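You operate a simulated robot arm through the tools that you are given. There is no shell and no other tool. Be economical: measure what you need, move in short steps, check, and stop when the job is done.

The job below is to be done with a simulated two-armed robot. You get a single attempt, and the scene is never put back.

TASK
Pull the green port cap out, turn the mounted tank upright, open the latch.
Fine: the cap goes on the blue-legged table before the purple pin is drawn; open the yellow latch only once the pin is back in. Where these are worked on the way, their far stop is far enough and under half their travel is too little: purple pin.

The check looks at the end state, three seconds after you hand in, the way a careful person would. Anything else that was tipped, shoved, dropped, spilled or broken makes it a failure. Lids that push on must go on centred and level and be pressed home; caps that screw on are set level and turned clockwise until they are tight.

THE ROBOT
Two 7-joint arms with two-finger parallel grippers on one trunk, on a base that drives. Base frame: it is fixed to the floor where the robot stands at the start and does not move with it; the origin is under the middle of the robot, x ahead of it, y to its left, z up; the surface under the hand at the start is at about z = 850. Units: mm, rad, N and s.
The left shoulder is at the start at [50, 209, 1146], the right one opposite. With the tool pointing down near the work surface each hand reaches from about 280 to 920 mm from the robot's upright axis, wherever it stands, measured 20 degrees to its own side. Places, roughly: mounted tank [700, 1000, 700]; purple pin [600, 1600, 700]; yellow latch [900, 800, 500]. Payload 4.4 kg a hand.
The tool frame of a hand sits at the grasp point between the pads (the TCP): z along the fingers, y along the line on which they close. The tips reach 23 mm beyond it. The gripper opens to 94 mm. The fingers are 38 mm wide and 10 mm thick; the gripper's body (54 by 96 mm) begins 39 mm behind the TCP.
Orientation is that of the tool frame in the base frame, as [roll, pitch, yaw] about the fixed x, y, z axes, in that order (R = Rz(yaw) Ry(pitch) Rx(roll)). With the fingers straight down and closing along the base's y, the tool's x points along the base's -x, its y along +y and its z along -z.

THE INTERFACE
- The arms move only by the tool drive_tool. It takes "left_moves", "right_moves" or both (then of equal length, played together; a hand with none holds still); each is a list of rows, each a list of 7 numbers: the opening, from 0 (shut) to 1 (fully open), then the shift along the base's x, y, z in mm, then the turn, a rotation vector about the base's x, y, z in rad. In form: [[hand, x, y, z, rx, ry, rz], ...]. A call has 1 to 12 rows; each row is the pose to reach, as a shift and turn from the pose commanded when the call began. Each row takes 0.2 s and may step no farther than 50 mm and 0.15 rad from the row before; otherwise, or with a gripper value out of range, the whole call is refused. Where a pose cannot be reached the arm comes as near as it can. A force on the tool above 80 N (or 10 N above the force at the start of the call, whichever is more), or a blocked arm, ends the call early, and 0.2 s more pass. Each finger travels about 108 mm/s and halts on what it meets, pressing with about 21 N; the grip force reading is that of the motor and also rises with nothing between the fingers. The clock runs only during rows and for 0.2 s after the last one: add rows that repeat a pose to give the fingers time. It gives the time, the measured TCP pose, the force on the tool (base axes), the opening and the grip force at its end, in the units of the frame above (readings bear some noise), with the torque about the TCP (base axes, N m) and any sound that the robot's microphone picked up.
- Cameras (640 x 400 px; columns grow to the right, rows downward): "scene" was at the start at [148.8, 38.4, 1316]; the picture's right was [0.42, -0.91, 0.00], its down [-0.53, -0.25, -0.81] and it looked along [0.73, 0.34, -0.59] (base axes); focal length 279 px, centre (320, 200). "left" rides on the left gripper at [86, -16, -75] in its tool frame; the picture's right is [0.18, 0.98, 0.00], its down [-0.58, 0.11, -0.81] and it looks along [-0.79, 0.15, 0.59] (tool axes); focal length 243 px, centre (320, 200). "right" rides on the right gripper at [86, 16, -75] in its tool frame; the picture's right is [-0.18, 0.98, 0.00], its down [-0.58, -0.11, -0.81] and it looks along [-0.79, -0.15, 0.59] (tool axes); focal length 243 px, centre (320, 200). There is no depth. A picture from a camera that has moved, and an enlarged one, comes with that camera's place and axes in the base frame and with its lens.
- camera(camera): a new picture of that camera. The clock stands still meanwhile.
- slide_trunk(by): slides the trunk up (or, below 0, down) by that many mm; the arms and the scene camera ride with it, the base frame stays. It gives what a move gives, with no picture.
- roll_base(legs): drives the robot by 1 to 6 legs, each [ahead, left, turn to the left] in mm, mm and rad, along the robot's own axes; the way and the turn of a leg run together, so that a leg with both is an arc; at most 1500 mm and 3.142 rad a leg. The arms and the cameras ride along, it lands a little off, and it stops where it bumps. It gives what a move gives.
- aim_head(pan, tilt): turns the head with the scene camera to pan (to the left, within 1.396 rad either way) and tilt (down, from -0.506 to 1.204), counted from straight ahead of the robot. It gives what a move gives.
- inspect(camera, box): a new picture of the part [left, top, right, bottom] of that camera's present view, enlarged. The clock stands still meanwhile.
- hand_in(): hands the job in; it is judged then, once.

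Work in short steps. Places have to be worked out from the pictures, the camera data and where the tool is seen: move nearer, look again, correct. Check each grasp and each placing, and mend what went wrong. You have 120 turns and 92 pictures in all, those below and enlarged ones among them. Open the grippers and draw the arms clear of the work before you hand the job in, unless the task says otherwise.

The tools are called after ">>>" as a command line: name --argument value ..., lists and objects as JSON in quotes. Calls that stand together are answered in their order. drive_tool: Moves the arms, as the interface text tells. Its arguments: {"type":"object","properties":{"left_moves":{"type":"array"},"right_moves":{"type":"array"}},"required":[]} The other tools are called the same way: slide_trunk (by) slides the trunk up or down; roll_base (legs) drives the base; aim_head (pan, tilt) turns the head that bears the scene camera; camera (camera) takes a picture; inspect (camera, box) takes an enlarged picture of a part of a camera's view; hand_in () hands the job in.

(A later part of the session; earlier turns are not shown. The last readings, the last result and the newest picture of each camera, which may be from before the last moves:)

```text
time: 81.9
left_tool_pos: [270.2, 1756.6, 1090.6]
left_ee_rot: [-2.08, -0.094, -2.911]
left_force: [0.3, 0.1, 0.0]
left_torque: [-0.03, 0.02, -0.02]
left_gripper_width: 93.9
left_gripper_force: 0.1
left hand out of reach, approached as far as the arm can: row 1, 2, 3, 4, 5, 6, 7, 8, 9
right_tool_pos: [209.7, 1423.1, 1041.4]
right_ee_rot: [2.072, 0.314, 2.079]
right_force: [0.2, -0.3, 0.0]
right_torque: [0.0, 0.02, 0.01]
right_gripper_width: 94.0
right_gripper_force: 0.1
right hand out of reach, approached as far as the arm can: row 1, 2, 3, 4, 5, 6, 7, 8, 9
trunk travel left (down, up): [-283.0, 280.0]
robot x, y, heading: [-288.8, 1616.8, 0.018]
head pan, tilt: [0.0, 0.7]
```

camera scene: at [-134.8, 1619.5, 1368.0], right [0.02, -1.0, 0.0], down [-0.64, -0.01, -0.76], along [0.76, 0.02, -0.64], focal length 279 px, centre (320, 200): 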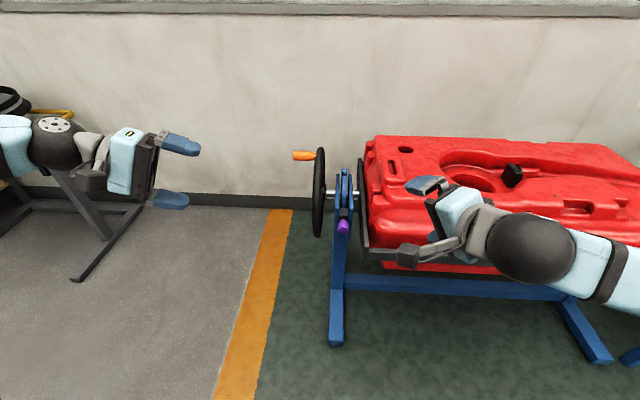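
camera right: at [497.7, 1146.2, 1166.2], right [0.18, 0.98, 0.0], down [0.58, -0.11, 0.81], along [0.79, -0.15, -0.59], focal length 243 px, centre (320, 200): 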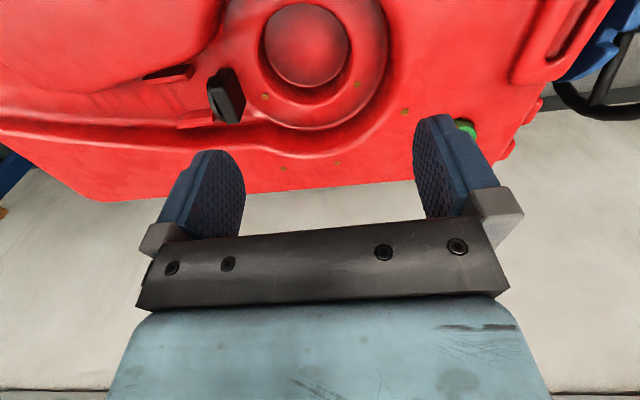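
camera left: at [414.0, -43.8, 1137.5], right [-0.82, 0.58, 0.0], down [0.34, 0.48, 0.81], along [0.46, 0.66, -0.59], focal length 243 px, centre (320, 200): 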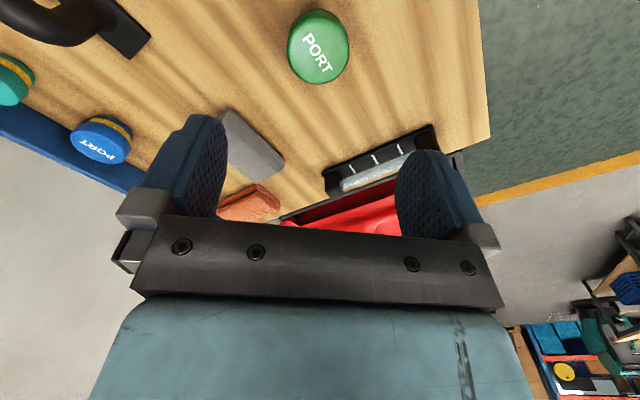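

Joint limits block those orientations, so I go for tool-down grasps instead: left hand down with fingers closing along x (camera outward, +y), right hand back to plain down.

>>> drive_tool --left_moves '[[1, 0, 10, 0, 0.064, -0.059, -0.118], [1, 0, 20, 0, 0.127, -0.119, -0.237], [1, 0, 30, 0, 0.191, -0.178, -0.355], [1, 0, 40, 0, 0.255, -0.237, -0.473], [1, 0, 50, 0, 0.318, -0.297, -0.592], [1, 0, 60, 0, 0.382, -0.356, -0.71], [1, 0, 70, 0, 0.4457, -0.4152, -0.828]]' --right_moves '[[1, -5, 0, 5, -0.057, 0.057, 0.056], [1, -10, 0, 10, -0.113, 0.115, 0.112], [1, -15, 0, 15, -0.17, 0.172, 0.168], [1, -20, 0, 20, -0.226, 0.23, 0.224], [1, -25, 0, 25, -0.283, 0.287, 0.28], [1, -30, 0, 30, -0.339, 0.345, 0.336], [1, -35, 0, 35, -0.396, 0.402, 0.392]]'

>>> drive_tool --left_moves '[[1, 0, 10, 0, 0.064, -0.059, -0.118], [1, 0, 20, 0, 0.127, -0.119, -0.237], [1, 0, 30, 0, 0.191, -0.178, -0.355], [1, 0, 40, 0, 0.255, -0.237, -0.473], [1, 0, 50, 0, 0.318, -0.297, -0.592], [1, 0, 60, 0, 0.382, -0.356, -0.71], [1, 0, 70, 0, 0.4457, -0.4152, -0.828]]' --right_moves '[[1, -5, 0, 5, -0.057, 0.057, 0.056], [1, -10, 0, 10, -0.113, 0.115, 0.112], [1, -15, 0, 15, -0.17, 0.172, 0.168], [1, -20, 0, 20, -0.226, 0.23, 0.224], [1, -25, 0, 25, -0.283, 0.287, 0.28], [1, -30, 0, 30, -0.339, 0.345, 0.336], [1, -35, 0, 35, -0.396, 0.402, 0.392]]'

```text
time: 83.5
left_tool_pos: [270.0, 1830.5, 1085.4]
left_ee_rot: [-2.59, 0.216, 2.483]
left_force: [-0.1, -0.3, -0.1]
left_torque: [0.01, 0.01, -0.04]
left_gripper_width: 93.9
left_gripper_force: 0.1
right_tool_pos: [169.9, 1420.5, 1075.7]
right_ee_rot: [2.66, 0.303, 2.665]
right_force: [-0.2, 0.1, 0.2]
right_torque: [0.03, 0.01, 0.0]
right_gripper_width: 94.1
right_gripper_force: 0.0
trunk travel left (down, up): [-283.0, 280.0]
robot x, y, heading: [-289.6, 1616.0, 0.022]
head pan, tilt: [0.0, 0.7]
```

```text
time: 85.1
left_tool_pos: [270.2, 1899.8, 1083.5]
left_ee_rot: [3.139, 0.0, 1.567]
left_force: [0.3, 0.2, 0.4]
left_torque: [-0.01, -0.02, 0.0]
left_gripper_width: 93.9
left_gripper_force: 0.1
right_tool_pos: [133.8, 1420.3, 1109.9]
right_ee_rot: [3.141, 0.001, 3.141]
right_force: [0.2, 0.0, 0.3]
right_torque: [0.0, -0.02, 0.02]
right_gripper_width: 94.2
right_gripper_force: 0.1
trunk travel left (down, up): [-283.0, 280.0]
robot x, y, heading: [-285.7, 1614.6, 0.025]
head pan, tilt: [0.0, 0.7]
```

Both are tool-down now. I drive in so the pin is in front of the right hand, and lower the trunk some.

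>>> roll_base --legs '[[290, 45, -0.024]]'

>>> drive_tool --right_moves '[[1, 10, 30, 0, 0, 0, 0], [1, 20, 60, 0, 0, 0, 0], [1, 30, 90, 0, 0, 0, 0], [1, 30, 90, 0, 0, 0, 0]]'

>>> slide_trunk --by -180

>>> camera --camera "right"

```text
time: 87.1
left_tool_pos: [564.4, 1931.9, 1085.2]
left_ee_rot: [-3.141, -0.001, 1.547]
left_force: [-0.3, 0.5, -1.3]
left_torque: [0.0, 0.02, 0.03]
left_gripper_width: 94.0
left_gripper_force: 0.1
right_tool_pos: [417.3, 1457.9, 1109.8]
right_ee_rot: [3.139, 0.001, 3.116]
right_force: [0.0, -0.2, 0.5]
right_torque: [0.03, -0.04, -0.01]
right_gripper_width: 93.8
right_gripper_force: 0.0
trunk travel left (down, up): [-283.0, 280.0]
robot x, y, heading: [-1.0, 1661.9, 0.003]
head pan, tilt: [0.0, 0.7]
```

```text
time: 88.1
left_tool_pos: [566.0, 1931.0, 1084.7]
left_ee_rot: [3.139, -0.001, 1.547]
left_force: [0.7, 0.0, 0.0]
left_torque: [-0.02, -0.01, -0.03]
left_gripper_width: 93.7
left_gripper_force: 0.1
right_tool_pos: [446.4, 1547.2, 1109.0]
right_ee_rot: [3.14, 0.004, 3.116]
right_force: [-0.3, 0.0, 1.1]
right_torque: [0.02, 0.06, -0.01]
right_gripper_width: 93.8
right_gripper_force: 0.1
trunk travel left (down, up): [-283.0, 280.0]
robot x, y, heading: [-3.5, 1659.4, -0.004]
head pan, tilt: [0.0, 0.7]
```

```text
time: 90.1
left_tool_pos: [565.5, 1932.6, 905.9]
left_ee_rot: [3.14, -0.001, 1.547]
left_force: [0.2, 0.2, -0.2]
left_torque: [-0.01, 0.01, 0.0]
left_gripper_width: 94.3
left_gripper_force: 0.1
right_tool_pos: [445.3, 1547.3, 929.5]
right_ee_rot: [3.138, 0.003, 3.118]
right_force: [0.4, -0.4, 0.1]
right_torque: [-0.03, 0.02, 0.03]
right_gripper_width: 94.0
right_gripper_force: 0.1
trunk travel left (down, up): [-103.0, 460.0]
robot x, y, heading: [1.2, 1662.2, 0.002]
head pan, tilt: [0.0, 0.7]
```

```text
64 pictures are left
camera right: at [360.0, 1564.8, 1003.6], right [0.21, 0.98, 0.0], down [0.58, -0.12, 0.81], along [0.79, -0.17, -0.59], focal length 243 px, centre (320, 200)
```

right: 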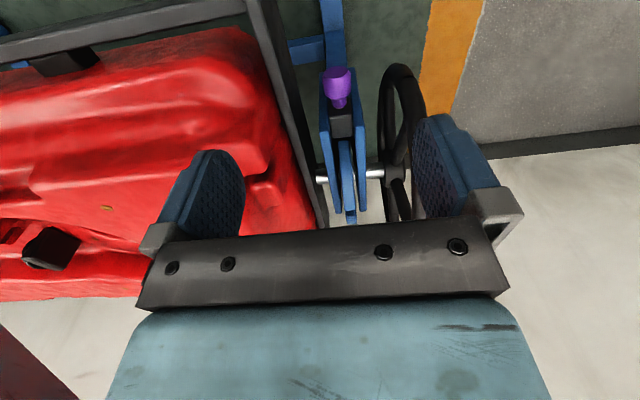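

>>> inspect --camera "right" --box '[280, 40, 440, 230]'

>>> aim_head --pan -0.2 --tilt 0.75

>>> camera --camera "scene"

```text
2.11 times, centred on (360, 135) of right
camera zoom: at [360.0, 1564.8, 1003.6], right [0.21, 0.98, 0.0], down [0.58, -0.12, 0.81], along [0.79, -0.17, -0.59], focal length 511 px, centre (236, 337)
```

zoom: 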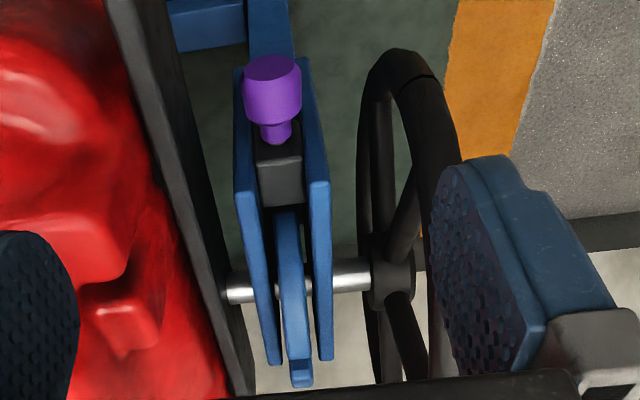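

```text
time: 90.8
left_tool_pos: [564.2, 1933.8, 905.2]
left_ee_rot: [3.141, 0.001, 1.548]
left_force: [-0.2, -0.8, 0.3]
left_torque: [0.01, 0.02, 0.07]
left_gripper_width: 94.0
left_gripper_force: 0.0
right_tool_pos: [447.2, 1546.9, 929.7]
right_ee_rot: [3.14, 0.003, 3.118]
right_force: [0.1, 0.5, 0.2]
right_torque: [-0.03, 0.03, 0.02]
right_gripper_width: 93.9
right_gripper_force: 0.0
trunk travel left (down, up): [-103.0, 460.0]
robot x, y, heading: [-0.2, 1661.8, -0.003]
head pan, tilt: [-0.201, 0.75]
```

```text
62 pictures are left
camera scene: at [149.3, 1647.3, 1183.8], right [-0.2, -0.98, 0.0], down [-0.67, 0.14, -0.73], along [0.72, -0.15, -0.68], focal length 279 px, centre (320, 200)
```

scene: 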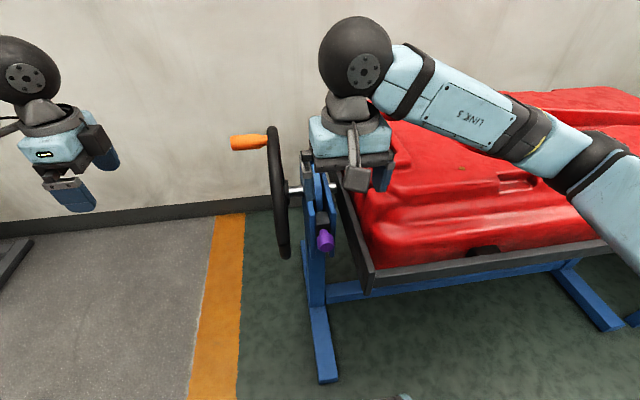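

Pin knob is a 36 mm cylinder along x, spanning about x 512–545 at y 1552, z 687; the neck goes into the block. I bring the right hand down over it with a partial opening.

>>> drive_tool --right_moves '[[0.7, 20, 5, -40, 0, 0, 0.02], [0.66, 45, 5, -80, 0, 0, 0.02], [0.66, 70, 5, -115, 0, 0, 0.02], [0.66, 76, 5, -150, 0, 0, 0.02], [0.66, 76, 5, -180, 0, 0, 0.02], [0.66, 76, 5, -180, 0, 0, 0.02]]'

>>> camera --camera "right"

>>> inspect --camera "scene" --box '[220, 100, 420, 280]'

```text
time: 92.2
left_tool_pos: [565.6, 1931.1, 906.1]
left_ee_rot: [-3.141, 0.0, 1.546]
left_force: [-0.7, -0.3, -0.5]
left_torque: [0.01, 0.01, 0.0]
left_gripper_width: 94.0
left_gripper_force: 0.2
right_tool_pos: [522.6, 1553.2, 748.6]
right_ee_rot: [3.139, 0.003, 3.138]
right_force: [0.4, 0.4, 0.7]
right_torque: [0.02, 0.0, 0.01]
right_gripper_width: 62.1
right_gripper_force: 0.1
trunk travel left (down, up): [-103.0, 460.0]
robot x, y, heading: [-4.6, 1662.6, -0.003]
head pan, tilt: [-0.201, 0.75]
```

```text
61 pictures are left
camera right: at [436.1, 1567.6, 822.8], right [0.19, 0.98, 0.0], down [0.58, -0.11, 0.81], along [0.79, -0.15, -0.59], focal length 243 px, centre (320, 200)
```

right: 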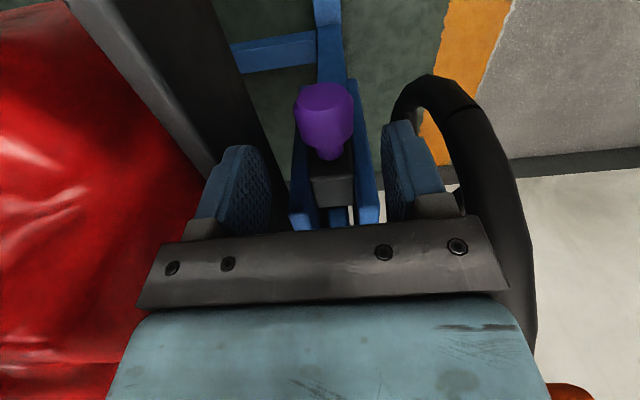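

```text
2.22 times, centred on (320, 190) of scene
camera zoom: at [149.2, 1647.2, 1183.8], right [-0.2, -0.98, 0.0], down [-0.67, 0.14, -0.73], along [0.72, -0.15, -0.68], focal length 620 px, centre (320, 222)
```

zoom: 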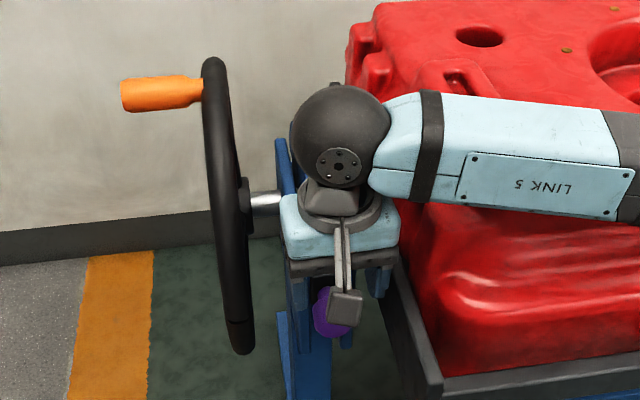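

Knob front face sits at (513, 1554, 693). I descend the last 58 mm and close.

>>> drive_tool --right_moves '[[0.66, 0, 1, -20, 0, 0, 0], [0.66, 0, 1, -40, 0, 0, 0], [0.66, 0, 1, -57, 0, 0, 0], [0.5, 0, 1, -57, 0, 0, 0], [0.2, 0, 1, -57, 0, 0, 0], [0.2, 0, 1, -57, 0, 0, 0]]'

>>> camera --camera "right"

```text
time: 93.6
left_tool_pos: [558.9, 1936.1, 909.8]
left_ee_rot: [3.13, 0.005, 1.546]
left_force: [0.1, -0.2, 0.1]
left_torque: [-0.02, 0.01, 0.0]
left_gripper_width: 93.9
left_gripper_force: 0.0
right_tool_pos: [518.9, 1555.7, 700.3]
right_ee_rot: [-3.138, 0.017, 3.137]
right_force: [-11.5, -41.7, 7.2]
right_torque: [-1.03, 0.45, -1.06]
right_gripper_width: 42.3
right_gripper_force: 21.3
trunk travel left (down, up): [-103.0, 460.0]
robot x, y, heading: [-4.4, 1663.7, 0.001]
head pan, tilt: [-0.201, 0.75]
```

```text
59 pictures are left
camera right: at [431.1, 1570.6, 773.6], right [0.19, 0.98, 0.0], down [0.57, -0.11, 0.82], along [0.8, -0.15, -0.58], focal length 243 px, centre (320, 200)
```

right: 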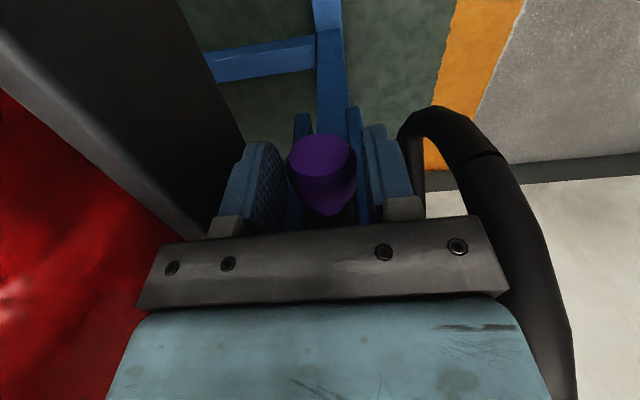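

The wheel-side finger is bearing on the cheek plate. I open, back 17 mm toward me so the fingers hold only the knob's front part, and close again.

>>> drive_tool --right_moves '[[0.5, 0, 0, 0, 0, 0, 0], [0.62, 0, 0, 0, 0, 0, 0], [0.62, -8, -2, -3, 0, 0, 0], [0.62, -17, -2, -6, 0, 0, 0], [0.62, -17, -2, -8, 0, 0, 0]]'

>>> camera --camera "right"

```text
time: 94.8
left_tool_pos: [559.2, 1936.1, 908.1]
left_ee_rot: [3.132, 0.006, 1.546]
left_force: [0.0, 0.2, 0.2]
left_torque: [-0.03, 0.0, -0.03]
left_gripper_width: 94.0
left_gripper_force: 0.1
right_tool_pos: [504.7, 1556.6, 692.9]
right_ee_rot: [3.14, 0.02, 3.141]
right_force: [0.6, 1.7, 0.1]
right_torque: [0.01, 0.0, -0.02]
right_gripper_width: 58.5
right_gripper_force: 0.0
trunk travel left (down, up): [-103.0, 460.0]
robot x, y, heading: [-1.4, 1663.6, -0.002]
head pan, tilt: [-0.201, 0.75]
```

```text
58 pictures are left
camera right: at [416.4, 1571.5, 766.6], right [0.19, 0.98, 0.01], down [0.56, -0.11, 0.82], along [0.8, -0.15, -0.58], focal length 243 px, centre (320, 200)
```

right: 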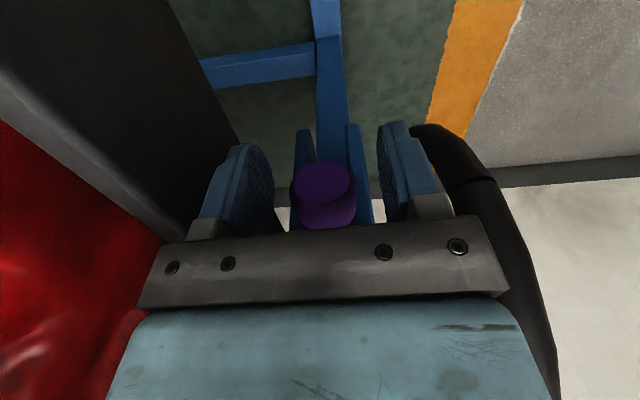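

Fingers are now around the knob's front only. Close.

>>> drive_tool --right_moves '[[0.5, 0, -2, 0, 0, 0, 0], [0.3, 0, -2, 0, 0, 0, 0], [0.2, 0, -2, 0, 0, 0, 0], [0.2, 0, -2, 0, 0, 0, 0]]'

>>> inspect --camera "right" --box '[200, 100, 460, 260]'

```text
time: 95.8
left_tool_pos: [558.9, 1937.9, 907.4]
left_ee_rot: [3.131, 0.007, 1.548]
left_force: [-0.2, -0.6, -0.3]
left_torque: [0.01, 0.03, 0.01]
left_gripper_width: 94.0
left_gripper_force: 0.0
right_tool_pos: [504.1, 1553.8, 693.6]
right_ee_rot: [-3.14, 0.02, 3.138]
right_force: [14.2, -20.7, 8.3]
right_torque: [-0.52, -0.99, -0.52]
right_gripper_width: 39.3
right_gripper_force: 44.9
trunk travel left (down, up): [-103.0, 460.0]
robot x, y, heading: [-1.6, 1657.0, -0.003]
head pan, tilt: [-0.201, 0.75]
```

```text
2.46 times, centred on (330, 180) of right
camera zoom: at [415.1, 1569.7, 765.4], right [0.19, 0.98, 0.0], down [0.57, -0.11, 0.82], along [0.8, -0.15, -0.58], focal length 597 px, centre (295, 249)
```

zoom: 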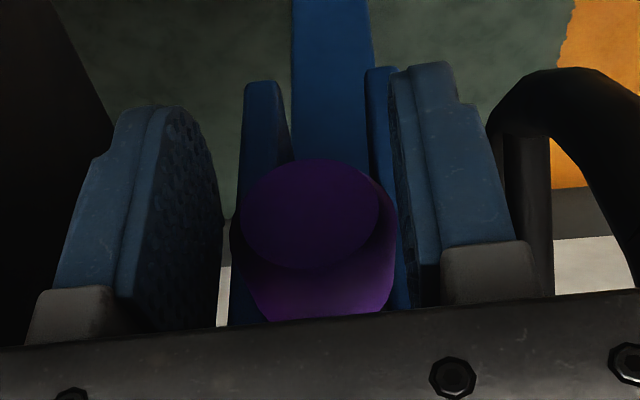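

Width 39 matches the knob's widest rim, so it seems held. I pull gently toward -x and watch.

>>> drive_tool --right_moves '[[0.1, -6, 1, 0, 0, 0, 0], [0.1, -12, 1, 0, 0, 0, 0], [0.1, -18, 1, 0, 0, 0, 0], [0.1, -18, 1, 0, 0, 0, 0]]'

>>> camera --camera "right"

```text
time: 96.8
left_tool_pos: [563.5, 1931.0, 905.6]
left_ee_rot: [3.138, 0.0, 1.545]
left_force: [-0.8, 0.4, -0.7]
left_torque: [-0.01, 0.01, 0.01]
left_gripper_width: 94.1
left_gripper_force: 0.0
right_tool_pos: [484.0, 1549.6, 683.2]
right_ee_rot: [-3.142, -0.001, 3.135]
right_force: [0.2, 1.0, 0.2]
right_torque: [-0.01, 0.01, 0.03]
right_gripper_width: 9.4
right_gripper_force: 0.0
trunk travel left (down, up): [-103.0, 460.0]
robot x, y, heading: [-4.6, 1660.2, -0.004]
head pan, tilt: [-0.201, 0.75]
```

```text
56 pictures are left
camera right: at [398.6, 1565.0, 756.9], right [0.19, 0.98, 0.0], down [0.58, -0.11, 0.81], along [0.79, -0.15, -0.59], focal length 243 px, centre (320, 200)
```

right: 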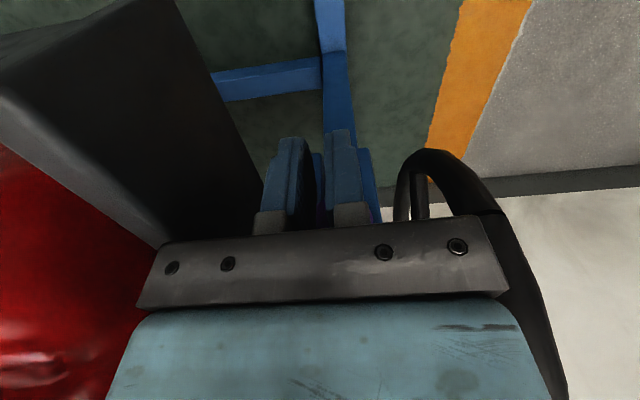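

It slipped off, and comparing command to measurement, some right-arm link was bearing on something (deflected ~9 mm up). I look at the arm from the head.

>>> aim_head --pan -0.4 --tilt 0.75

>>> camera --camera "scene"

```text
time: 97.5
left_tool_pos: [564.6, 1932.8, 904.6]
left_ee_rot: [3.139, 0.002, 1.546]
left_force: [-0.4, -0.4, 0.1]
left_torque: [0.0, 0.04, -0.02]
left_gripper_width: 94.1
left_gripper_force: 0.1
right_tool_pos: [487.1, 1551.0, 684.0]
right_ee_rot: [3.14, 0.004, 3.137]
right_force: [-0.5, 0.2, 0.2]
right_torque: [0.01, -0.04, -0.01]
right_gripper_width: 9.6
right_gripper_force: 0.2
trunk travel left (down, up): [-103.0, 460.0]
robot x, y, heading: [-3.4, 1661.4, 0.003]
head pan, tilt: [-0.4, 0.75]
```

```text
55 pictures are left
camera scene: at [143.5, 1631.6, 1183.9], right [-0.39, -0.92, 0.0], down [-0.63, 0.27, -0.73], along [0.67, -0.29, -0.68], focal length 279 px, centre (320, 200)
```

scene: 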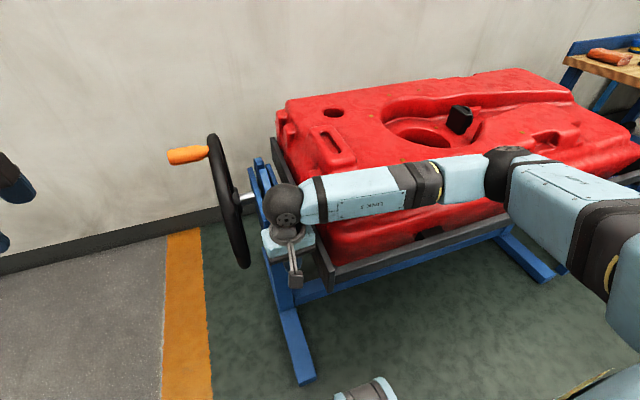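

The right forearm lies along the tank's front, so it touches there. I lift the hand, and move the robot left and back so the right arm comes to the pin from the front instead.

>>> drive_tool --right_moves '[[0.3, -15, 0, 30, 0, 0, 0], [0.6, -30, 0, 75, 0, 0, 0], [0.65, -30, 0, 120, 0, 0, 0], [0.65, -30, 0, 160, 0, 0, 0]]'

>>> roll_base --legs '[[-110, 0, 0], [0, 240, 0]]'

>>> drive_tool --right_moves '[[0.65, 25, -40, 0, 0, 0, 0], [0.65, 50, -80, 0, 0, 0, 0], [0.65, 75, -120, 0, 0, 0, 0], [0.65, 100, -160, 0, 0, 0, 0], [0.65, 120, -200, 0, 0, 0, 0], [0.65, 140, -240, 0, 0, 0, 0], [0.65, 140, -240, 0, 0, 0, 0]]'

>>> camera --camera "scene"

```text
time: 98.5
left_tool_pos: [564.9, 1933.1, 903.8]
left_ee_rot: [3.14, 0.0, 1.545]
left_force: [0.2, -0.5, 0.6]
left_torque: [0.0, -0.01, 0.01]
left_gripper_width: 93.9
left_gripper_force: 0.2
right_tool_pos: [455.1, 1551.3, 844.0]
right_ee_rot: [3.138, 0.003, 3.137]
right_force: [1.0, 0.1, 0.4]
right_torque: [0.01, -0.01, -0.01]
right_gripper_width: 61.2
right_gripper_force: 0.0
trunk travel left (down, up): [-103.0, 460.0]
robot x, y, heading: [-2.4, 1665.0, -0.005]
head pan, tilt: [-0.4, 0.75]
```

```text
time: 102.0
left_tool_pos: [455.0, 2170.1, 906.0]
left_ee_rot: [3.141, -0.001, 1.543]
left_force: [0.2, 0.3, 0.7]
left_torque: [-0.01, 0.04, -0.01]
left_gripper_width: 93.9
left_gripper_force: 0.1
right_tool_pos: [344.9, 1790.0, 845.2]
right_ee_rot: [3.141, 0.004, 3.136]
right_force: [0.0, -0.7, -0.2]
right_torque: [0.0, -0.01, 0.0]
right_gripper_width: 61.2
right_gripper_force: 0.2
trunk travel left (down, up): [-103.0, 460.0]
robot x, y, heading: [-112.5, 1900.7, -0.004]
head pan, tilt: [-0.4, 0.75]
```

```text
time: 103.7
left_tool_pos: [455.5, 2172.8, 904.6]
left_ee_rot: [-3.14, 0.001, 1.542]
left_force: [0.0, 0.2, 0.1]
left_torque: [0.01, 0.05, 0.02]
left_gripper_width: 93.8
left_gripper_force: 0.1
right_tool_pos: [484.7, 1550.5, 843.0]
right_ee_rot: [3.14, 0.002, 3.135]
right_force: [-0.4, -0.7, -0.6]
right_torque: [-0.01, 0.01, 0.0]
right_gripper_width: 61.0
right_gripper_force: 0.0
trunk travel left (down, up): [-103.0, 460.0]
robot x, y, heading: [-112.3, 1902.8, -0.003]
head pan, tilt: [-0.4, 0.75]
```

```text
54 pictures are left
camera scene: at [33.9, 1871.2, 1183.8], right [-0.39, -0.92, 0.0], down [-0.63, 0.27, -0.73], along [0.67, -0.29, -0.68], focal length 279 px, centre (320, 200)
```

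scene: 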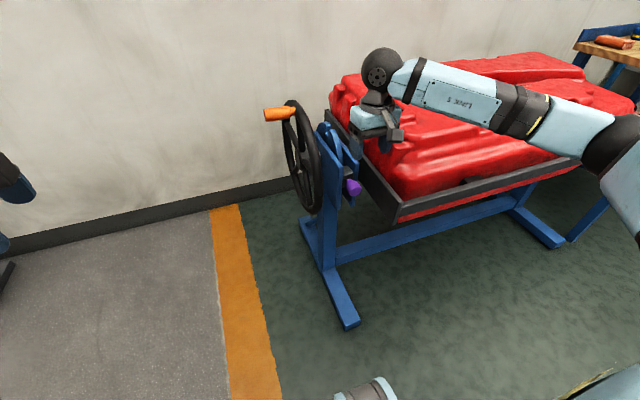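

The forearm now comes over from in front of the frame. I zoom in on the pin for its shape.

>>> inspect --camera "scene" --box '[290, 110, 430, 230]'

```text
3.33 times, centred on (360, 170) of scene
camera zoom: at [33.9, 1871.2, 1183.8], right [-0.39, -0.92, 0.0], down [-0.63, 0.27, -0.73], along [0.67, -0.29, -0.68], focal length 930 px, centre (187, 300)
```

zoom: 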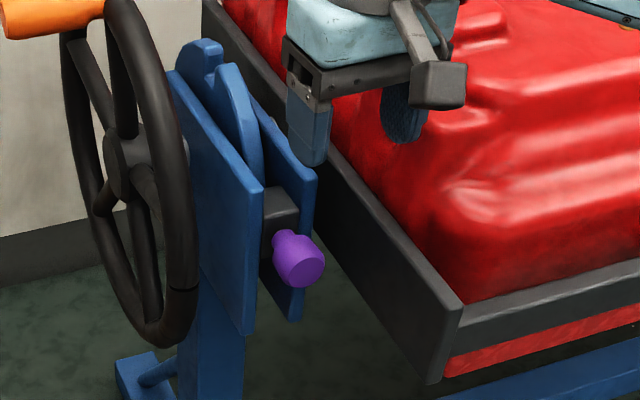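

The knob protrudes fully ahead of the cheeks (cheek edge x≈556, knob x 515–550, z≈688). I go down over it again.

>>> drive_tool --right_moves '[[0.65, 15, 3, -30, 0, 0, 0], [0.65, 30, 3, -65, 0, 0, 0], [0.65, 40, 3, -100, 0, 0, 0], [0.65, 40, 3, -130, 0, 0, 0], [0.65, 40, 3, -154, 0, 0, 0], [0.65, 40, 3, -154, 0, 0, 0]]'

>>> inspect --camera "scene" --box '[290, 90, 430, 210]'

>>> camera --camera "right"

```text
time: 105.0
left_tool_pos: [454.9, 2170.8, 905.8]
left_ee_rot: [-3.142, 0.001, 1.542]
left_force: [-0.3, -0.2, -0.1]
left_torque: [0.03, -0.01, -0.03]
left_gripper_width: 94.0
left_gripper_force: 0.0
right_tool_pos: [527.3, 1552.4, 690.1]
right_ee_rot: [3.139, 0.005, 3.134]
right_force: [-0.4, 0.2, -0.4]
right_torque: [0.0, 0.0, 0.02]
right_gripper_width: 61.1
right_gripper_force: 0.1
trunk travel left (down, up): [-103.0, 460.0]
robot x, y, heading: [-109.4, 1902.1, -0.01]
head pan, tilt: [-0.4, 0.75]
```

```text
3.33 times, centred on (360, 150) of scene
camera zoom: at [33.8, 1871.0, 1183.8], right [-0.39, -0.92, 0.0], down [-0.63, 0.27, -0.73], along [0.67, -0.29, -0.68], focal length 930 px, centre (187, 367)
```

zoom: 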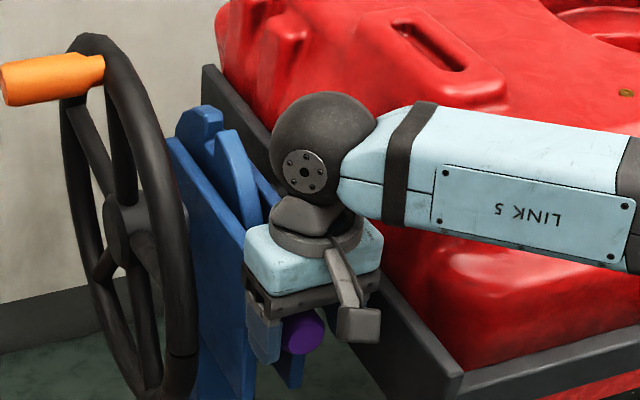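

```text
51 pictures are left
camera right: at [440.0, 1568.9, 764.0], right [0.19, 0.98, 0.0], down [0.58, -0.11, 0.81], along [0.79, -0.15, -0.59], focal length 243 px, centre (320, 200)
```

right: 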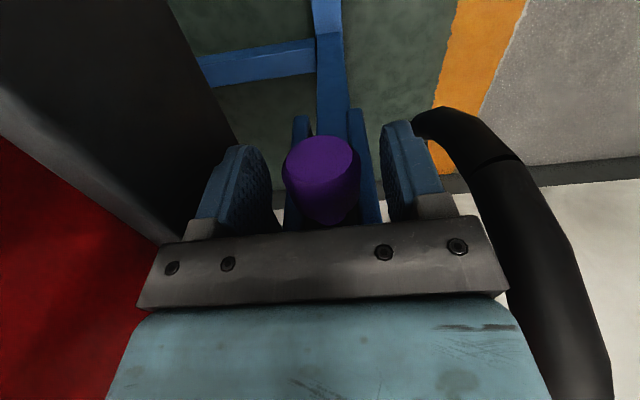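

No deflection this time: pose equals command. I close on the knob.

>>> drive_tool --right_moves '[[0.5, 0, 0, 0, 0, 0, 0], [0.35, 0, 0, 0, 0, 0, 0], [0.1, 0, 0, 0, 0, 0, 0], [0.1, 0, 0, 0, 0, 0, 0]]'

```text
time: 106.0
left_tool_pos: [455.5, 2171.9, 904.9]
left_ee_rot: [-3.141, 0.001, 1.543]
left_force: [0.1, -0.4, 0.7]
left_torque: [-0.03, 0.0, -0.01]
left_gripper_width: 94.1
left_gripper_force: 0.0
right_tool_pos: [527.1, 1552.9, 689.6]
right_ee_rot: [3.14, 0.003, 3.134]
right_force: [0.6, 3.2, -1.5]
right_torque: [0.04, -0.19, -1.39]
right_gripper_width: 40.0
right_gripper_force: 45.2
trunk travel left (down, up): [-103.0, 460.0]
robot x, y, heading: [-114.2, 1903.6, -0.008]
head pan, tilt: [-0.4, 0.75]
```

Both sides hold (40 mm, little net force). I pull gently toward -x.

>>> drive_tool --right_moves '[[0.1, -5, 0, 0, 0, 0, 0], [0.1, -10, 0, 0, 0, 0, 0], [0.1, -15, 0, 0, 0, 0, 0], [0.1, -15, 0, 0, 0, 0, 0]]'

>>> inspect --camera "scene" --box '[290, 90, 430, 210]'

```text
time: 107.0
left_tool_pos: [454.4, 2170.7, 904.4]
left_ee_rot: [-3.141, 0.002, 1.543]
left_force: [0.5, 0.7, 0.2]
left_torque: [-0.01, 0.0, 0.0]
left_gripper_width: 94.0
left_gripper_force: 0.0
right_tool_pos: [510.3, 1554.3, 690.6]
right_ee_rot: [3.139, 0.003, 3.136]
right_force: [1.8, 9.6, -0.2]
right_torque: [0.25, 0.08, -1.16]
right_gripper_width: 40.1
right_gripper_force: 45.4
trunk travel left (down, up): [-103.0, 460.0]
robot x, y, heading: [-115.3, 1901.7, -0.005]
head pan, tilt: [-0.4, 0.75]
```

```text
3.33 times, centred on (360, 150) of scene
camera zoom: at [34.1, 1871.5, 1183.8], right [-0.39, -0.92, 0.0], down [-0.63, 0.27, -0.73], along [0.67, -0.29, -0.68], focal length 930 px, centre (187, 367)
```

zoom: 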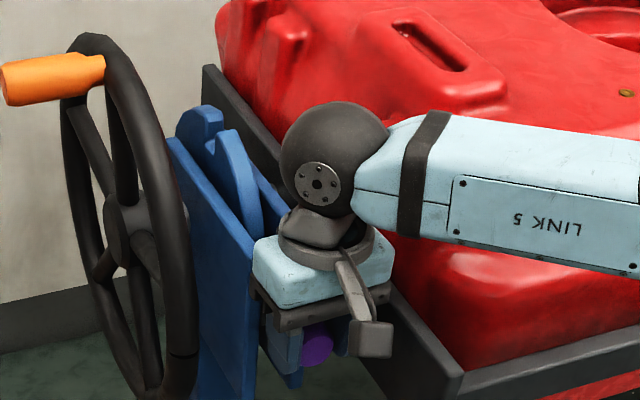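

The knob moves with the hand. I keep pulling until it stops.

>>> drive_tool --right_moves '[[0.1, -6, 0, 0, 0, 0, 0], [0.1, -12, 0, 0, 0, 0, 0], [0.1, -18, 0, 0, 0, 0, 0], [0.1, -24, 0, 0, 0, 0, 0], [0.1, -24, 0, 0, 0, 0, 0]]'

>>> camera --camera "right"

```text
time: 108.2
left_tool_pos: [456.6, 2172.1, 904.5]
left_ee_rot: [-3.141, 0.001, 1.545]
left_force: [0.5, -0.2, -0.4]
left_torque: [0.01, 0.02, 0.03]
left_gripper_width: 94.0
left_gripper_force: 0.0
right_tool_pos: [487.3, 1554.8, 690.3]
right_ee_rot: [3.138, 0.001, 3.138]
right_force: [3.0, 35.0, -14.7]
right_torque: [0.25, -1.1, -0.94]
right_gripper_width: 39.9
right_gripper_force: 45.6
trunk travel left (down, up): [-103.0, 460.0]
robot x, y, heading: [-110.3, 1903.1, -0.005]
head pan, tilt: [-0.4, 0.75]
```

```text
49 pictures are left
camera right: at [400.4, 1570.3, 764.5], right [0.19, 0.98, 0.0], down [0.58, -0.11, 0.81], along [0.79, -0.15, -0.59], focal length 243 px, centre (320, 200)
```

right: 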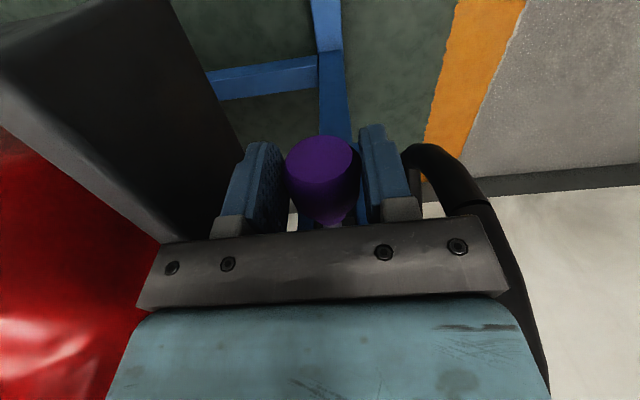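

40 mm drawn so far, with some side load. I relieve y by +2 and pull further for the stop.

>>> drive_tool --right_moves '[[0.1, 0, 2, 0, 0, 0, 0], [0.1, -5, 2, 0, 0, 0, 0], [0.1, -10, 2, 0, 0, 0, 0], [0.1, -10, 2, 0, 0, 0, 0]]'

>>> camera --camera "right"

```text
time: 109.2
left_tool_pos: [455.4, 2172.8, 904.7]
left_ee_rot: [-3.139, 0.002, 1.542]
left_force: [-0.3, -0.1, -0.6]
left_torque: [0.0, -0.01, -0.05]
left_gripper_width: 94.1
left_gripper_force: 0.0
right_tool_pos: [480.0, 1555.3, 691.9]
right_ee_rot: [3.141, 0.005, 3.134]
right_force: [28.8, 28.5, 0.2]
right_torque: [0.33, -0.4, -0.75]
right_gripper_width: 40.3
right_gripper_force: 44.8
trunk travel left (down, up): [-103.0, 460.0]
robot x, y, heading: [-111.1, 1904.6, 0.0]
head pan, tilt: [-0.4, 0.75]
```

```text
48 pictures are left
camera right: at [392.4, 1570.9, 766.0], right [0.19, 0.98, 0.0], down [0.58, -0.11, 0.81], along [0.79, -0.15, -0.59], focal length 243 px, centre (320, 200)
```

right: 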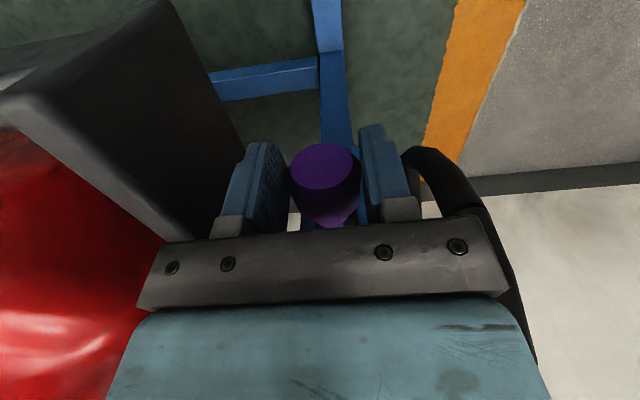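

Resistance of 29 N: far stop after about 45 mm. I release and see whether it stays out.

>>> drive_tool --right_moves '[[0.1, 4, 1, 0, 0, 0, 0], [0.3, 4, 1, 0, 0, 0, 0], [0.5, 4, 1, 0, 0, 0, 0], [0.68, 4, 1, 0, 0, 0, 0], [0.68, 4, 1, 0, 0, 0, 0]]'

>>> camera --camera "right"

```text
time: 110.5
left_tool_pos: [455.0, 2170.5, 904.9]
left_ee_rot: [3.141, 0.0, 1.543]
left_force: [0.2, 0.2, 0.4]
left_torque: [0.0, 0.01, 0.03]
left_gripper_width: 94.0
left_gripper_force: 0.2
right_tool_pos: [482.0, 1554.4, 691.9]
right_ee_rot: [3.138, 0.001, 3.134]
right_force: [-0.7, -0.2, 0.0]
right_torque: [0.0, 0.0, -0.03]
right_gripper_width: 63.9
right_gripper_force: 0.1
trunk travel left (down, up): [-103.0, 460.0]
robot x, y, heading: [-110.6, 1903.6, -0.007]
head pan, tilt: [-0.4, 0.75]
```

```text
47 pictures are left
camera right: at [394.7, 1570.4, 764.5], right [0.19, 0.98, 0.0], down [0.58, -0.11, 0.81], along [0.79, -0.15, -0.59], focal length 243 px, centre (320, 200)
```

right: 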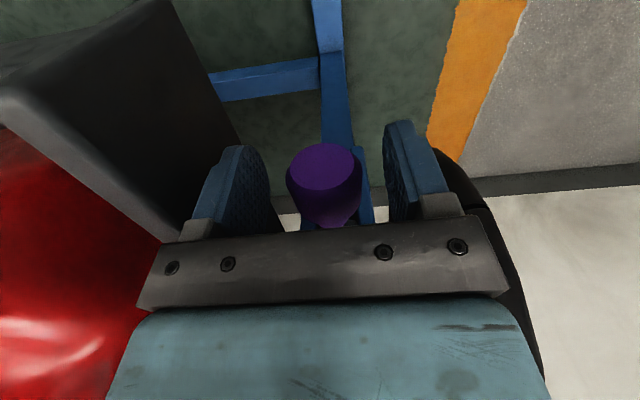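

The pin stays out. For cranking, it's better to face the wheel from its left side (robot near (400, 2370), facing -y). I lift the right hand clear and look left for free floor.

>>> drive_tool --right_moves '[[0.68, 0, 0, 40, 0, 0, 0], [0.68, -10, 0, 85, 0, 0, 0], [0.68, -40, 20, 130, 0, 0, 0], [0.68, -80, 50, 170, 0, 0, 0], [0.68, -120, 80, 200, 0, 0, 0], [0.68, -120, 80, 200, 0, 0, 0]]'

>>> aim_head --pan 1.3 --tilt 0.5

>>> camera --camera "scene"

>>> aim_head --pan 0.4 --tilt 0.5

>>> camera --camera "scene"

```text
refused: row 3 steps farther than a row can; nothing moved
```

```text
time: 112.2
left_tool_pos: [455.6, 2170.5, 904.8]
left_ee_rot: [3.141, 0.0, 1.544]
left_force: [-0.4, 0.0, -0.4]
left_torque: [-0.01, -0.01, 0.0]
left_gripper_width: 94.0
left_gripper_force: 0.1
right_tool_pos: [481.5, 1553.6, 689.8]
right_ee_rot: [3.139, 0.003, 3.134]
right_force: [-0.9, 0.3, -0.7]
right_torque: [-0.03, 0.01, -0.03]
right_gripper_width: 64.0
right_gripper_force: 0.1
trunk travel left (down, up): [-103.0, 460.0]
robot x, y, heading: [-111.4, 1899.5, -0.007]
head pan, tilt: [1.3, 0.499]
```

```text
46 pictures are left
camera scene: at [-17.5, 1991.1, 1205.7], right [0.96, -0.27, 0.0], down [-0.13, -0.46, -0.88], along [0.24, 0.84, -0.48], focal length 279 px, centre (320, 200)
```

scene: 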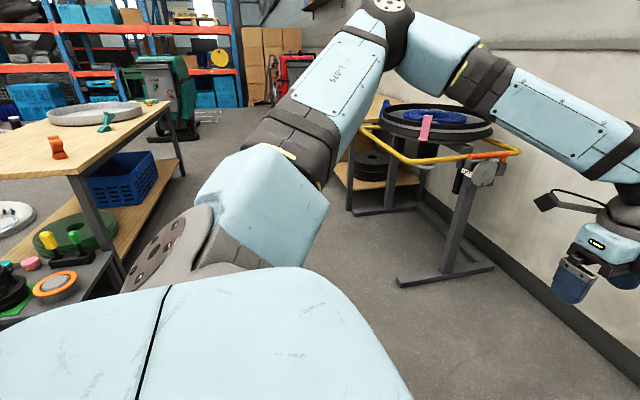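

```text
time: 113.4
left_tool_pos: [456.2, 2171.1, 904.7]
left_ee_rot: [-3.141, -0.001, 1.543]
left_force: [-0.4, 1.1, -0.3]
left_torque: [0.01, -0.02, 0.0]
left_gripper_width: 94.1
left_gripper_force: 0.0
right_tool_pos: [482.8, 1555.0, 689.9]
right_ee_rot: [3.14, 0.003, 3.134]
right_force: [0.2, 0.7, -0.4]
right_torque: [-0.02, 0.01, -0.03]
right_gripper_width: 63.7
right_gripper_force: 0.0
trunk travel left (down, up): [-103.0, 460.0]
robot x, y, heading: [-109.4, 1900.4, -0.004]
head pan, tilt: [0.4, 0.499]
```

```text
45 pictures are left
camera scene: at [41.7, 1938.6, 1205.7], right [0.39, -0.92, 0.0], down [-0.44, -0.18, -0.88], along [0.81, 0.34, -0.48], focal length 279 px, centre (320, 200)
```

scene: 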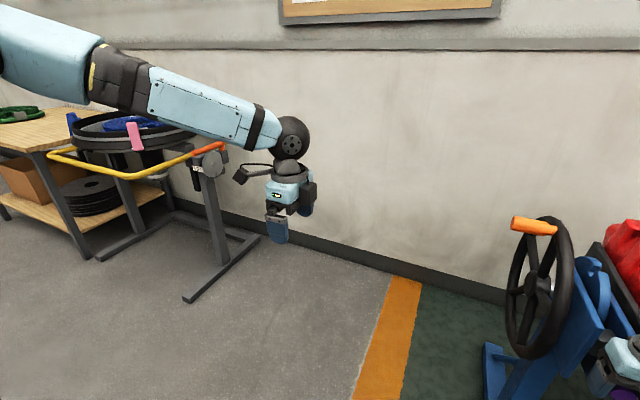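

Floor is free there. I lift the right hand, then turn the robot to face -y and drive around to the wheel's left side.

>>> drive_tool --right_moves '[[0.68, 0, 0, 40, 0, 0, 0], [0.68, 0, 0, 85, 0, 0, 0], [0.68, -20, 10, 125, 0, 0, 0], [0.68, -45, 25, 160, 0, 0, 0], [0.68, -75, 40, 195, 0, 0, 0], [0.68, -110, 55, 225, 0, 0, 0]]'

>>> roll_base --legs '[[0, 0, -1.567], [-480, 0, 0], [0, 510, 0]]'

>>> aim_head --pan 0.3 --tilt 0.7

>>> camera --camera "scene"

```text
time: 114.8
left_tool_pos: [455.7, 2171.3, 904.5]
left_ee_rot: [3.139, 0.001, 1.542]
left_force: [-0.6, -0.1, 0.0]
left_torque: [-0.01, -0.03, -0.02]
left_gripper_width: 94.4
left_gripper_force: 0.1
right_tool_pos: [371.4, 1611.5, 918.0]
right_ee_rot: [3.14, 0.004, 3.134]
right_force: [0.3, 0.8, 0.0]
right_torque: [0.02, -0.06, -0.02]
right_gripper_width: 63.9
right_gripper_force: 0.0
trunk travel left (down, up): [-103.0, 460.0]
robot x, y, heading: [-114.0, 1902.9, -0.005]
head pan, tilt: [0.4, 0.499]
```

```text
time: 126.1
left_tool_pos: [680.3, 1817.4, 905.1]
left_ee_rot: [3.14, 0.0, -0.021]
left_force: [-0.5, -0.6, 0.1]
left_torque: [-0.01, 0.04, 0.01]
left_gripper_width: 93.9
left_gripper_force: 0.0
right_tool_pos: [117.1, 1897.5, 916.1]
right_ee_rot: [3.141, 0.004, 1.571]
right_force: [0.8, -0.1, 0.2]
right_torque: [-0.01, -0.04, 0.02]
right_gripper_width: 63.9
right_gripper_force: 0.0
trunk travel left (down, up): [-103.0, 460.0]
robot x, y, heading: [408.8, 2384.4, -1.572]
head pan, tilt: [0.4, 0.499]
```

```text
time: 126.8
left_tool_pos: [678.2, 1817.8, 905.0]
left_ee_rot: [-3.14, 0.0, -0.019]
left_force: [-0.2, 0.8, -1.1]
left_torque: [0.03, 0.0, 0.02]
left_gripper_width: 94.0
left_gripper_force: 0.1
right_tool_pos: [117.3, 1897.1, 916.1]
right_ee_rot: [3.141, 0.003, 1.57]
right_force: [0.2, 1.0, -0.1]
right_torque: [0.03, -0.02, 0.02]
right_gripper_width: 63.8
right_gripper_force: 0.0
trunk travel left (down, up): [-103.0, 460.0]
robot x, y, heading: [407.7, 2386.4, -1.568]
head pan, tilt: [0.3, 0.7]
```

```text
44 pictures are left
camera scene: at [433.3, 2236.8, 1188.1], right [-0.95, -0.3, 0.0], down [-0.19, 0.61, -0.77], along [0.23, -0.73, -0.64], focal length 279 px, centre (320, 200)
```

scene: 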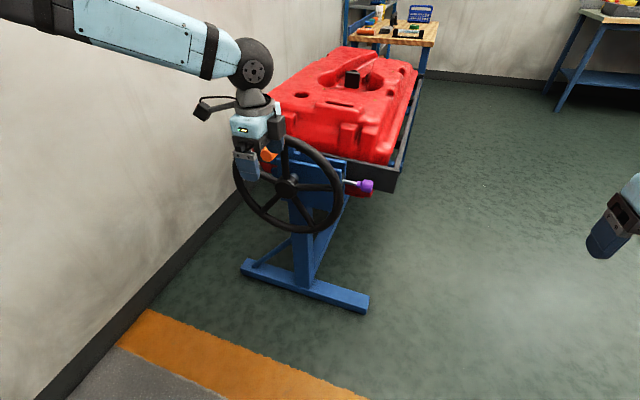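

Good view; pin is out and the path is free. I turn the left hand +1.59 rad about z (camera toward the robot, fingers closing along x).

>>> drive_tool --left_moves '[[1, 0, 5, 0, 0, 0, 0.145], [1, 0, 10, 0, 0, 0, 0.29], [1, 0, 15, 0, 0, 0, 0.435], [1, 0, 15, 0, 0, 0, 0.58], [1, 0, 15, 0, 0, 0, 0.725], [1, 0, 15, 0, 0, 0, 0.87], [1, 0, 15, 0, 0, 0, 1.015], [1, 10, 15, 0, 0, 0, 1.16], [1, 20, 15, 0, 0, 0, 1.305], [1, 30, 15, 0, 0, 0, 1.45], [1, 40, 15, 0, 0, 0, 1.59], [1, 40, 15, 0, 0, 0, 1.59]]'

>>> camera --camera "left"

```text
time: 129.4
left_tool_pos: [718.8, 1833.7, 904.6]
left_ee_rot: [3.141, -0.002, 1.57]
left_force: [0.6, -0.2, 0.6]
left_torque: [0.02, 0.01, -0.01]
left_gripper_width: 94.2
left_gripper_force: 0.2
right_tool_pos: [116.6, 1897.9, 916.5]
right_ee_rot: [3.14, 0.002, 1.57]
right_force: [-1.2, 0.8, -0.2]
right_torque: [-0.02, 0.02, 0.0]
right_gripper_width: 63.9
right_gripper_force: 0.1
trunk travel left (down, up): [-103.0, 460.0]
robot x, y, heading: [407.9, 2382.5, -1.571]
head pan, tilt: [0.3, 0.7]
```

```text
43 pictures are left
camera left: at [701.2, 1920.3, 978.8], right [0.98, 0.18, 0.0], down [0.11, -0.58, 0.81], along [0.15, -0.79, -0.59], focal length 243 px, centre (320, 200)
```

left: 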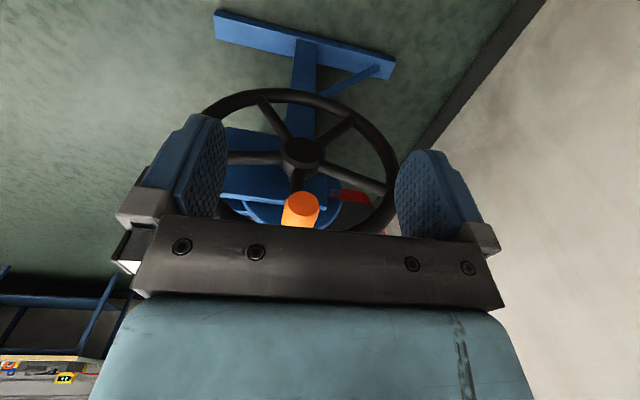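

Knob axis at about (719, z 854), y up to 1740; hub (722, 693). I move above the knob and down so the palm sits just over it.

>>> drive_tool --left_moves '[[0.8, 0, -40, 0, 0, 0, 0], [0.8, 0, -80, 0, 0, 0, 0], [0.8, 0, -127, 0, 0, 0, 0], [0.8, 0, -127, -30, 0, 0, 0], [0.8, 0, -127, -58, 0, 0, 0], [0.8, 0, -127, -58, 0, 0, 0]]'

>>> camera --camera "left"

```text
time: 130.8
left_tool_pos: [719.4, 1706.4, 846.2]
left_ee_rot: [3.139, 0.0, 1.569]
left_force: [-0.3, 0.4, 0.0]
left_torque: [0.01, 0.02, 0.01]
left_gripper_width: 75.0
left_gripper_force: 0.1
right_tool_pos: [117.4, 1897.8, 916.2]
right_ee_rot: [3.138, 0.002, 1.571]
right_force: [-0.7, -0.1, -0.1]
right_torque: [0.04, -0.01, -0.02]
right_gripper_width: 63.7
right_gripper_force: 0.0
trunk travel left (down, up): [-103.0, 460.0]
robot x, y, heading: [406.2, 2384.0, -1.573]
head pan, tilt: [0.3, 0.7]
```

```text
42 pictures are left
camera left: at [701.4, 1794.1, 921.3], right [0.98, 0.18, 0.0], down [0.11, -0.58, 0.81], along [0.15, -0.79, -0.59], focal length 243 px, centre (320, 200)
```

left: 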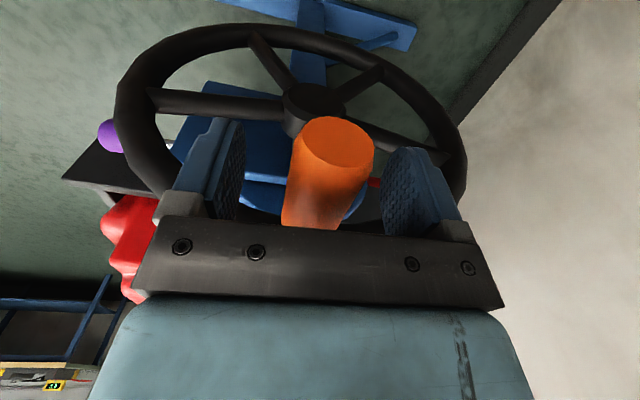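

Knob sits well between the fingers. Before gripping I get the robot closer and the trunk lower for the low part of the turn: hand up and back, then roll 120 ahead and trunk down 100.

>>> drive_tool --left_moves '[[0.8, 0, 0, 45, 0, 0, 0], [0.8, 0, 0, 90, 0, 0, 0], [0.8, 0, 40, 110, 0, 0, 0], [0.8, 0, 80, 110, 0, 0, 0], [0.8, 0, 120, 110, 0, 0, 0], [0.8, 0, 120, 110, 0, 0, 0]]'

>>> roll_base --legs '[[120, 0, 0]]'

>>> slide_trunk --by -100

```text
time: 132.2
left_tool_pos: [717.4, 1826.1, 956.2]
left_ee_rot: [3.14, -0.001, 1.57]
left_force: [0.0, -0.6, 0.7]
left_torque: [0.01, 0.01, 0.02]
left_gripper_width: 75.3
left_gripper_force: 0.0
right_tool_pos: [116.0, 1896.6, 916.3]
right_ee_rot: [-3.142, 0.001, 1.571]
right_force: [0.6, 0.2, 0.3]
right_torque: [0.02, 0.01, 0.0]
right_gripper_width: 63.9
right_gripper_force: 0.1
trunk travel left (down, up): [-103.0, 460.0]
robot x, y, heading: [409.3, 2383.6, -1.568]
head pan, tilt: [0.3, 0.7]
```

```text
time: 133.5
left_tool_pos: [719.0, 1705.3, 956.2]
left_ee_rot: [3.141, 0.0, 1.571]
left_force: [0.0, -0.2, 1.0]
left_torque: [0.02, 0.01, 0.0]
left_gripper_width: 75.1
left_gripper_force: 0.0
right_tool_pos: [119.0, 1775.6, 915.1]
right_ee_rot: [3.14, 0.001, 1.573]
right_force: [0.1, -0.4, -0.9]
right_torque: [-0.02, 0.0, -0.01]
right_gripper_width: 64.1
right_gripper_force: 0.1
trunk travel left (down, up): [-103.0, 460.0]
robot x, y, heading: [405.7, 2264.4, -1.563]
head pan, tilt: [0.3, 0.7]
```

```text
time: 134.8
left_tool_pos: [718.4, 1705.6, 857.1]
left_ee_rot: [3.141, 0.0, 1.571]
left_force: [0.3, -0.4, 0.2]
left_torque: [0.04, -0.01, 0.0]
left_gripper_width: 75.2
left_gripper_force: 0.0
right_tool_pos: [118.8, 1776.1, 816.9]
right_ee_rot: [3.141, 0.003, 1.573]
right_force: [0.3, 0.0, 0.4]
right_torque: [0.0, -0.01, 0.01]
right_gripper_width: 63.9
right_gripper_force: 0.0
trunk travel left (down, up): [-3.0, 560.0]
robot x, y, heading: [405.2, 2261.9, -1.565]
head pan, tilt: [0.3, 0.7]
```

The hand is again around the knob. I lower 10, close, then try a small turn toward the front (-x).

>>> drive_tool --left_moves '[[0.5, 0, 0, -11, 0, 0, 0], [0.2, 0, 0, -11, 0, 0, 0], [0.05, 0, 0, -11, 0, 0, 0], [0.05, 0, 0, -11, 0, 0, 0], [0.05, -10, 0, -11, 0, 0, 0], [0.05, -20, 0, -12, 0, 0, 0], [0.05, -30, 0, -14, 0, 0, 0], [0.05, -30, 0, -14, 0, 0, 0]]'

>>> camera --camera "scene"

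```text
time: 136.6
left_tool_pos: [687.6, 1707.8, 842.3]
left_ee_rot: [-3.141, -0.001, 1.571]
left_force: [10.1, 11.4, 1.6]
left_torque: [0.61, -0.3, -1.72]
left_gripper_width: 35.2
left_gripper_force: 45.0
right_tool_pos: [119.1, 1777.9, 816.7]
right_ee_rot: [3.14, 0.004, 1.572]
right_force: [0.5, -0.5, -0.3]
right_torque: [0.03, -0.01, 0.04]
right_gripper_width: 64.0
right_gripper_force: 0.0
trunk travel left (down, up): [-3.0, 560.0]
robot x, y, heading: [405.4, 2260.0, -1.56]
head pan, tilt: [0.3, 0.7]
```

```text
41 pictures are left
camera scene: at [434.5, 2117.4, 1088.1], right [-0.95, -0.3, 0.0], down [-0.19, 0.61, -0.77], along [0.23, -0.73, -0.64], focal length 279 px, centre (320, 200)
```

scene: 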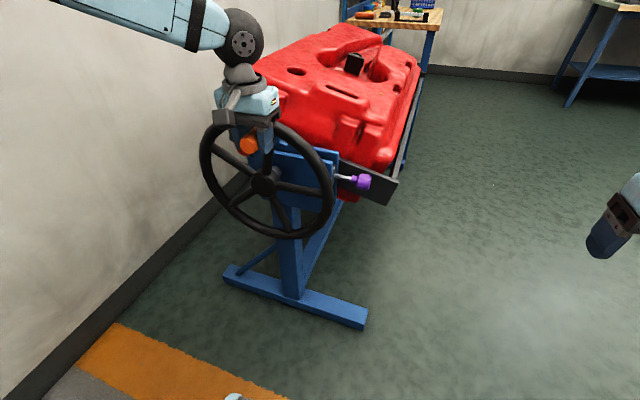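

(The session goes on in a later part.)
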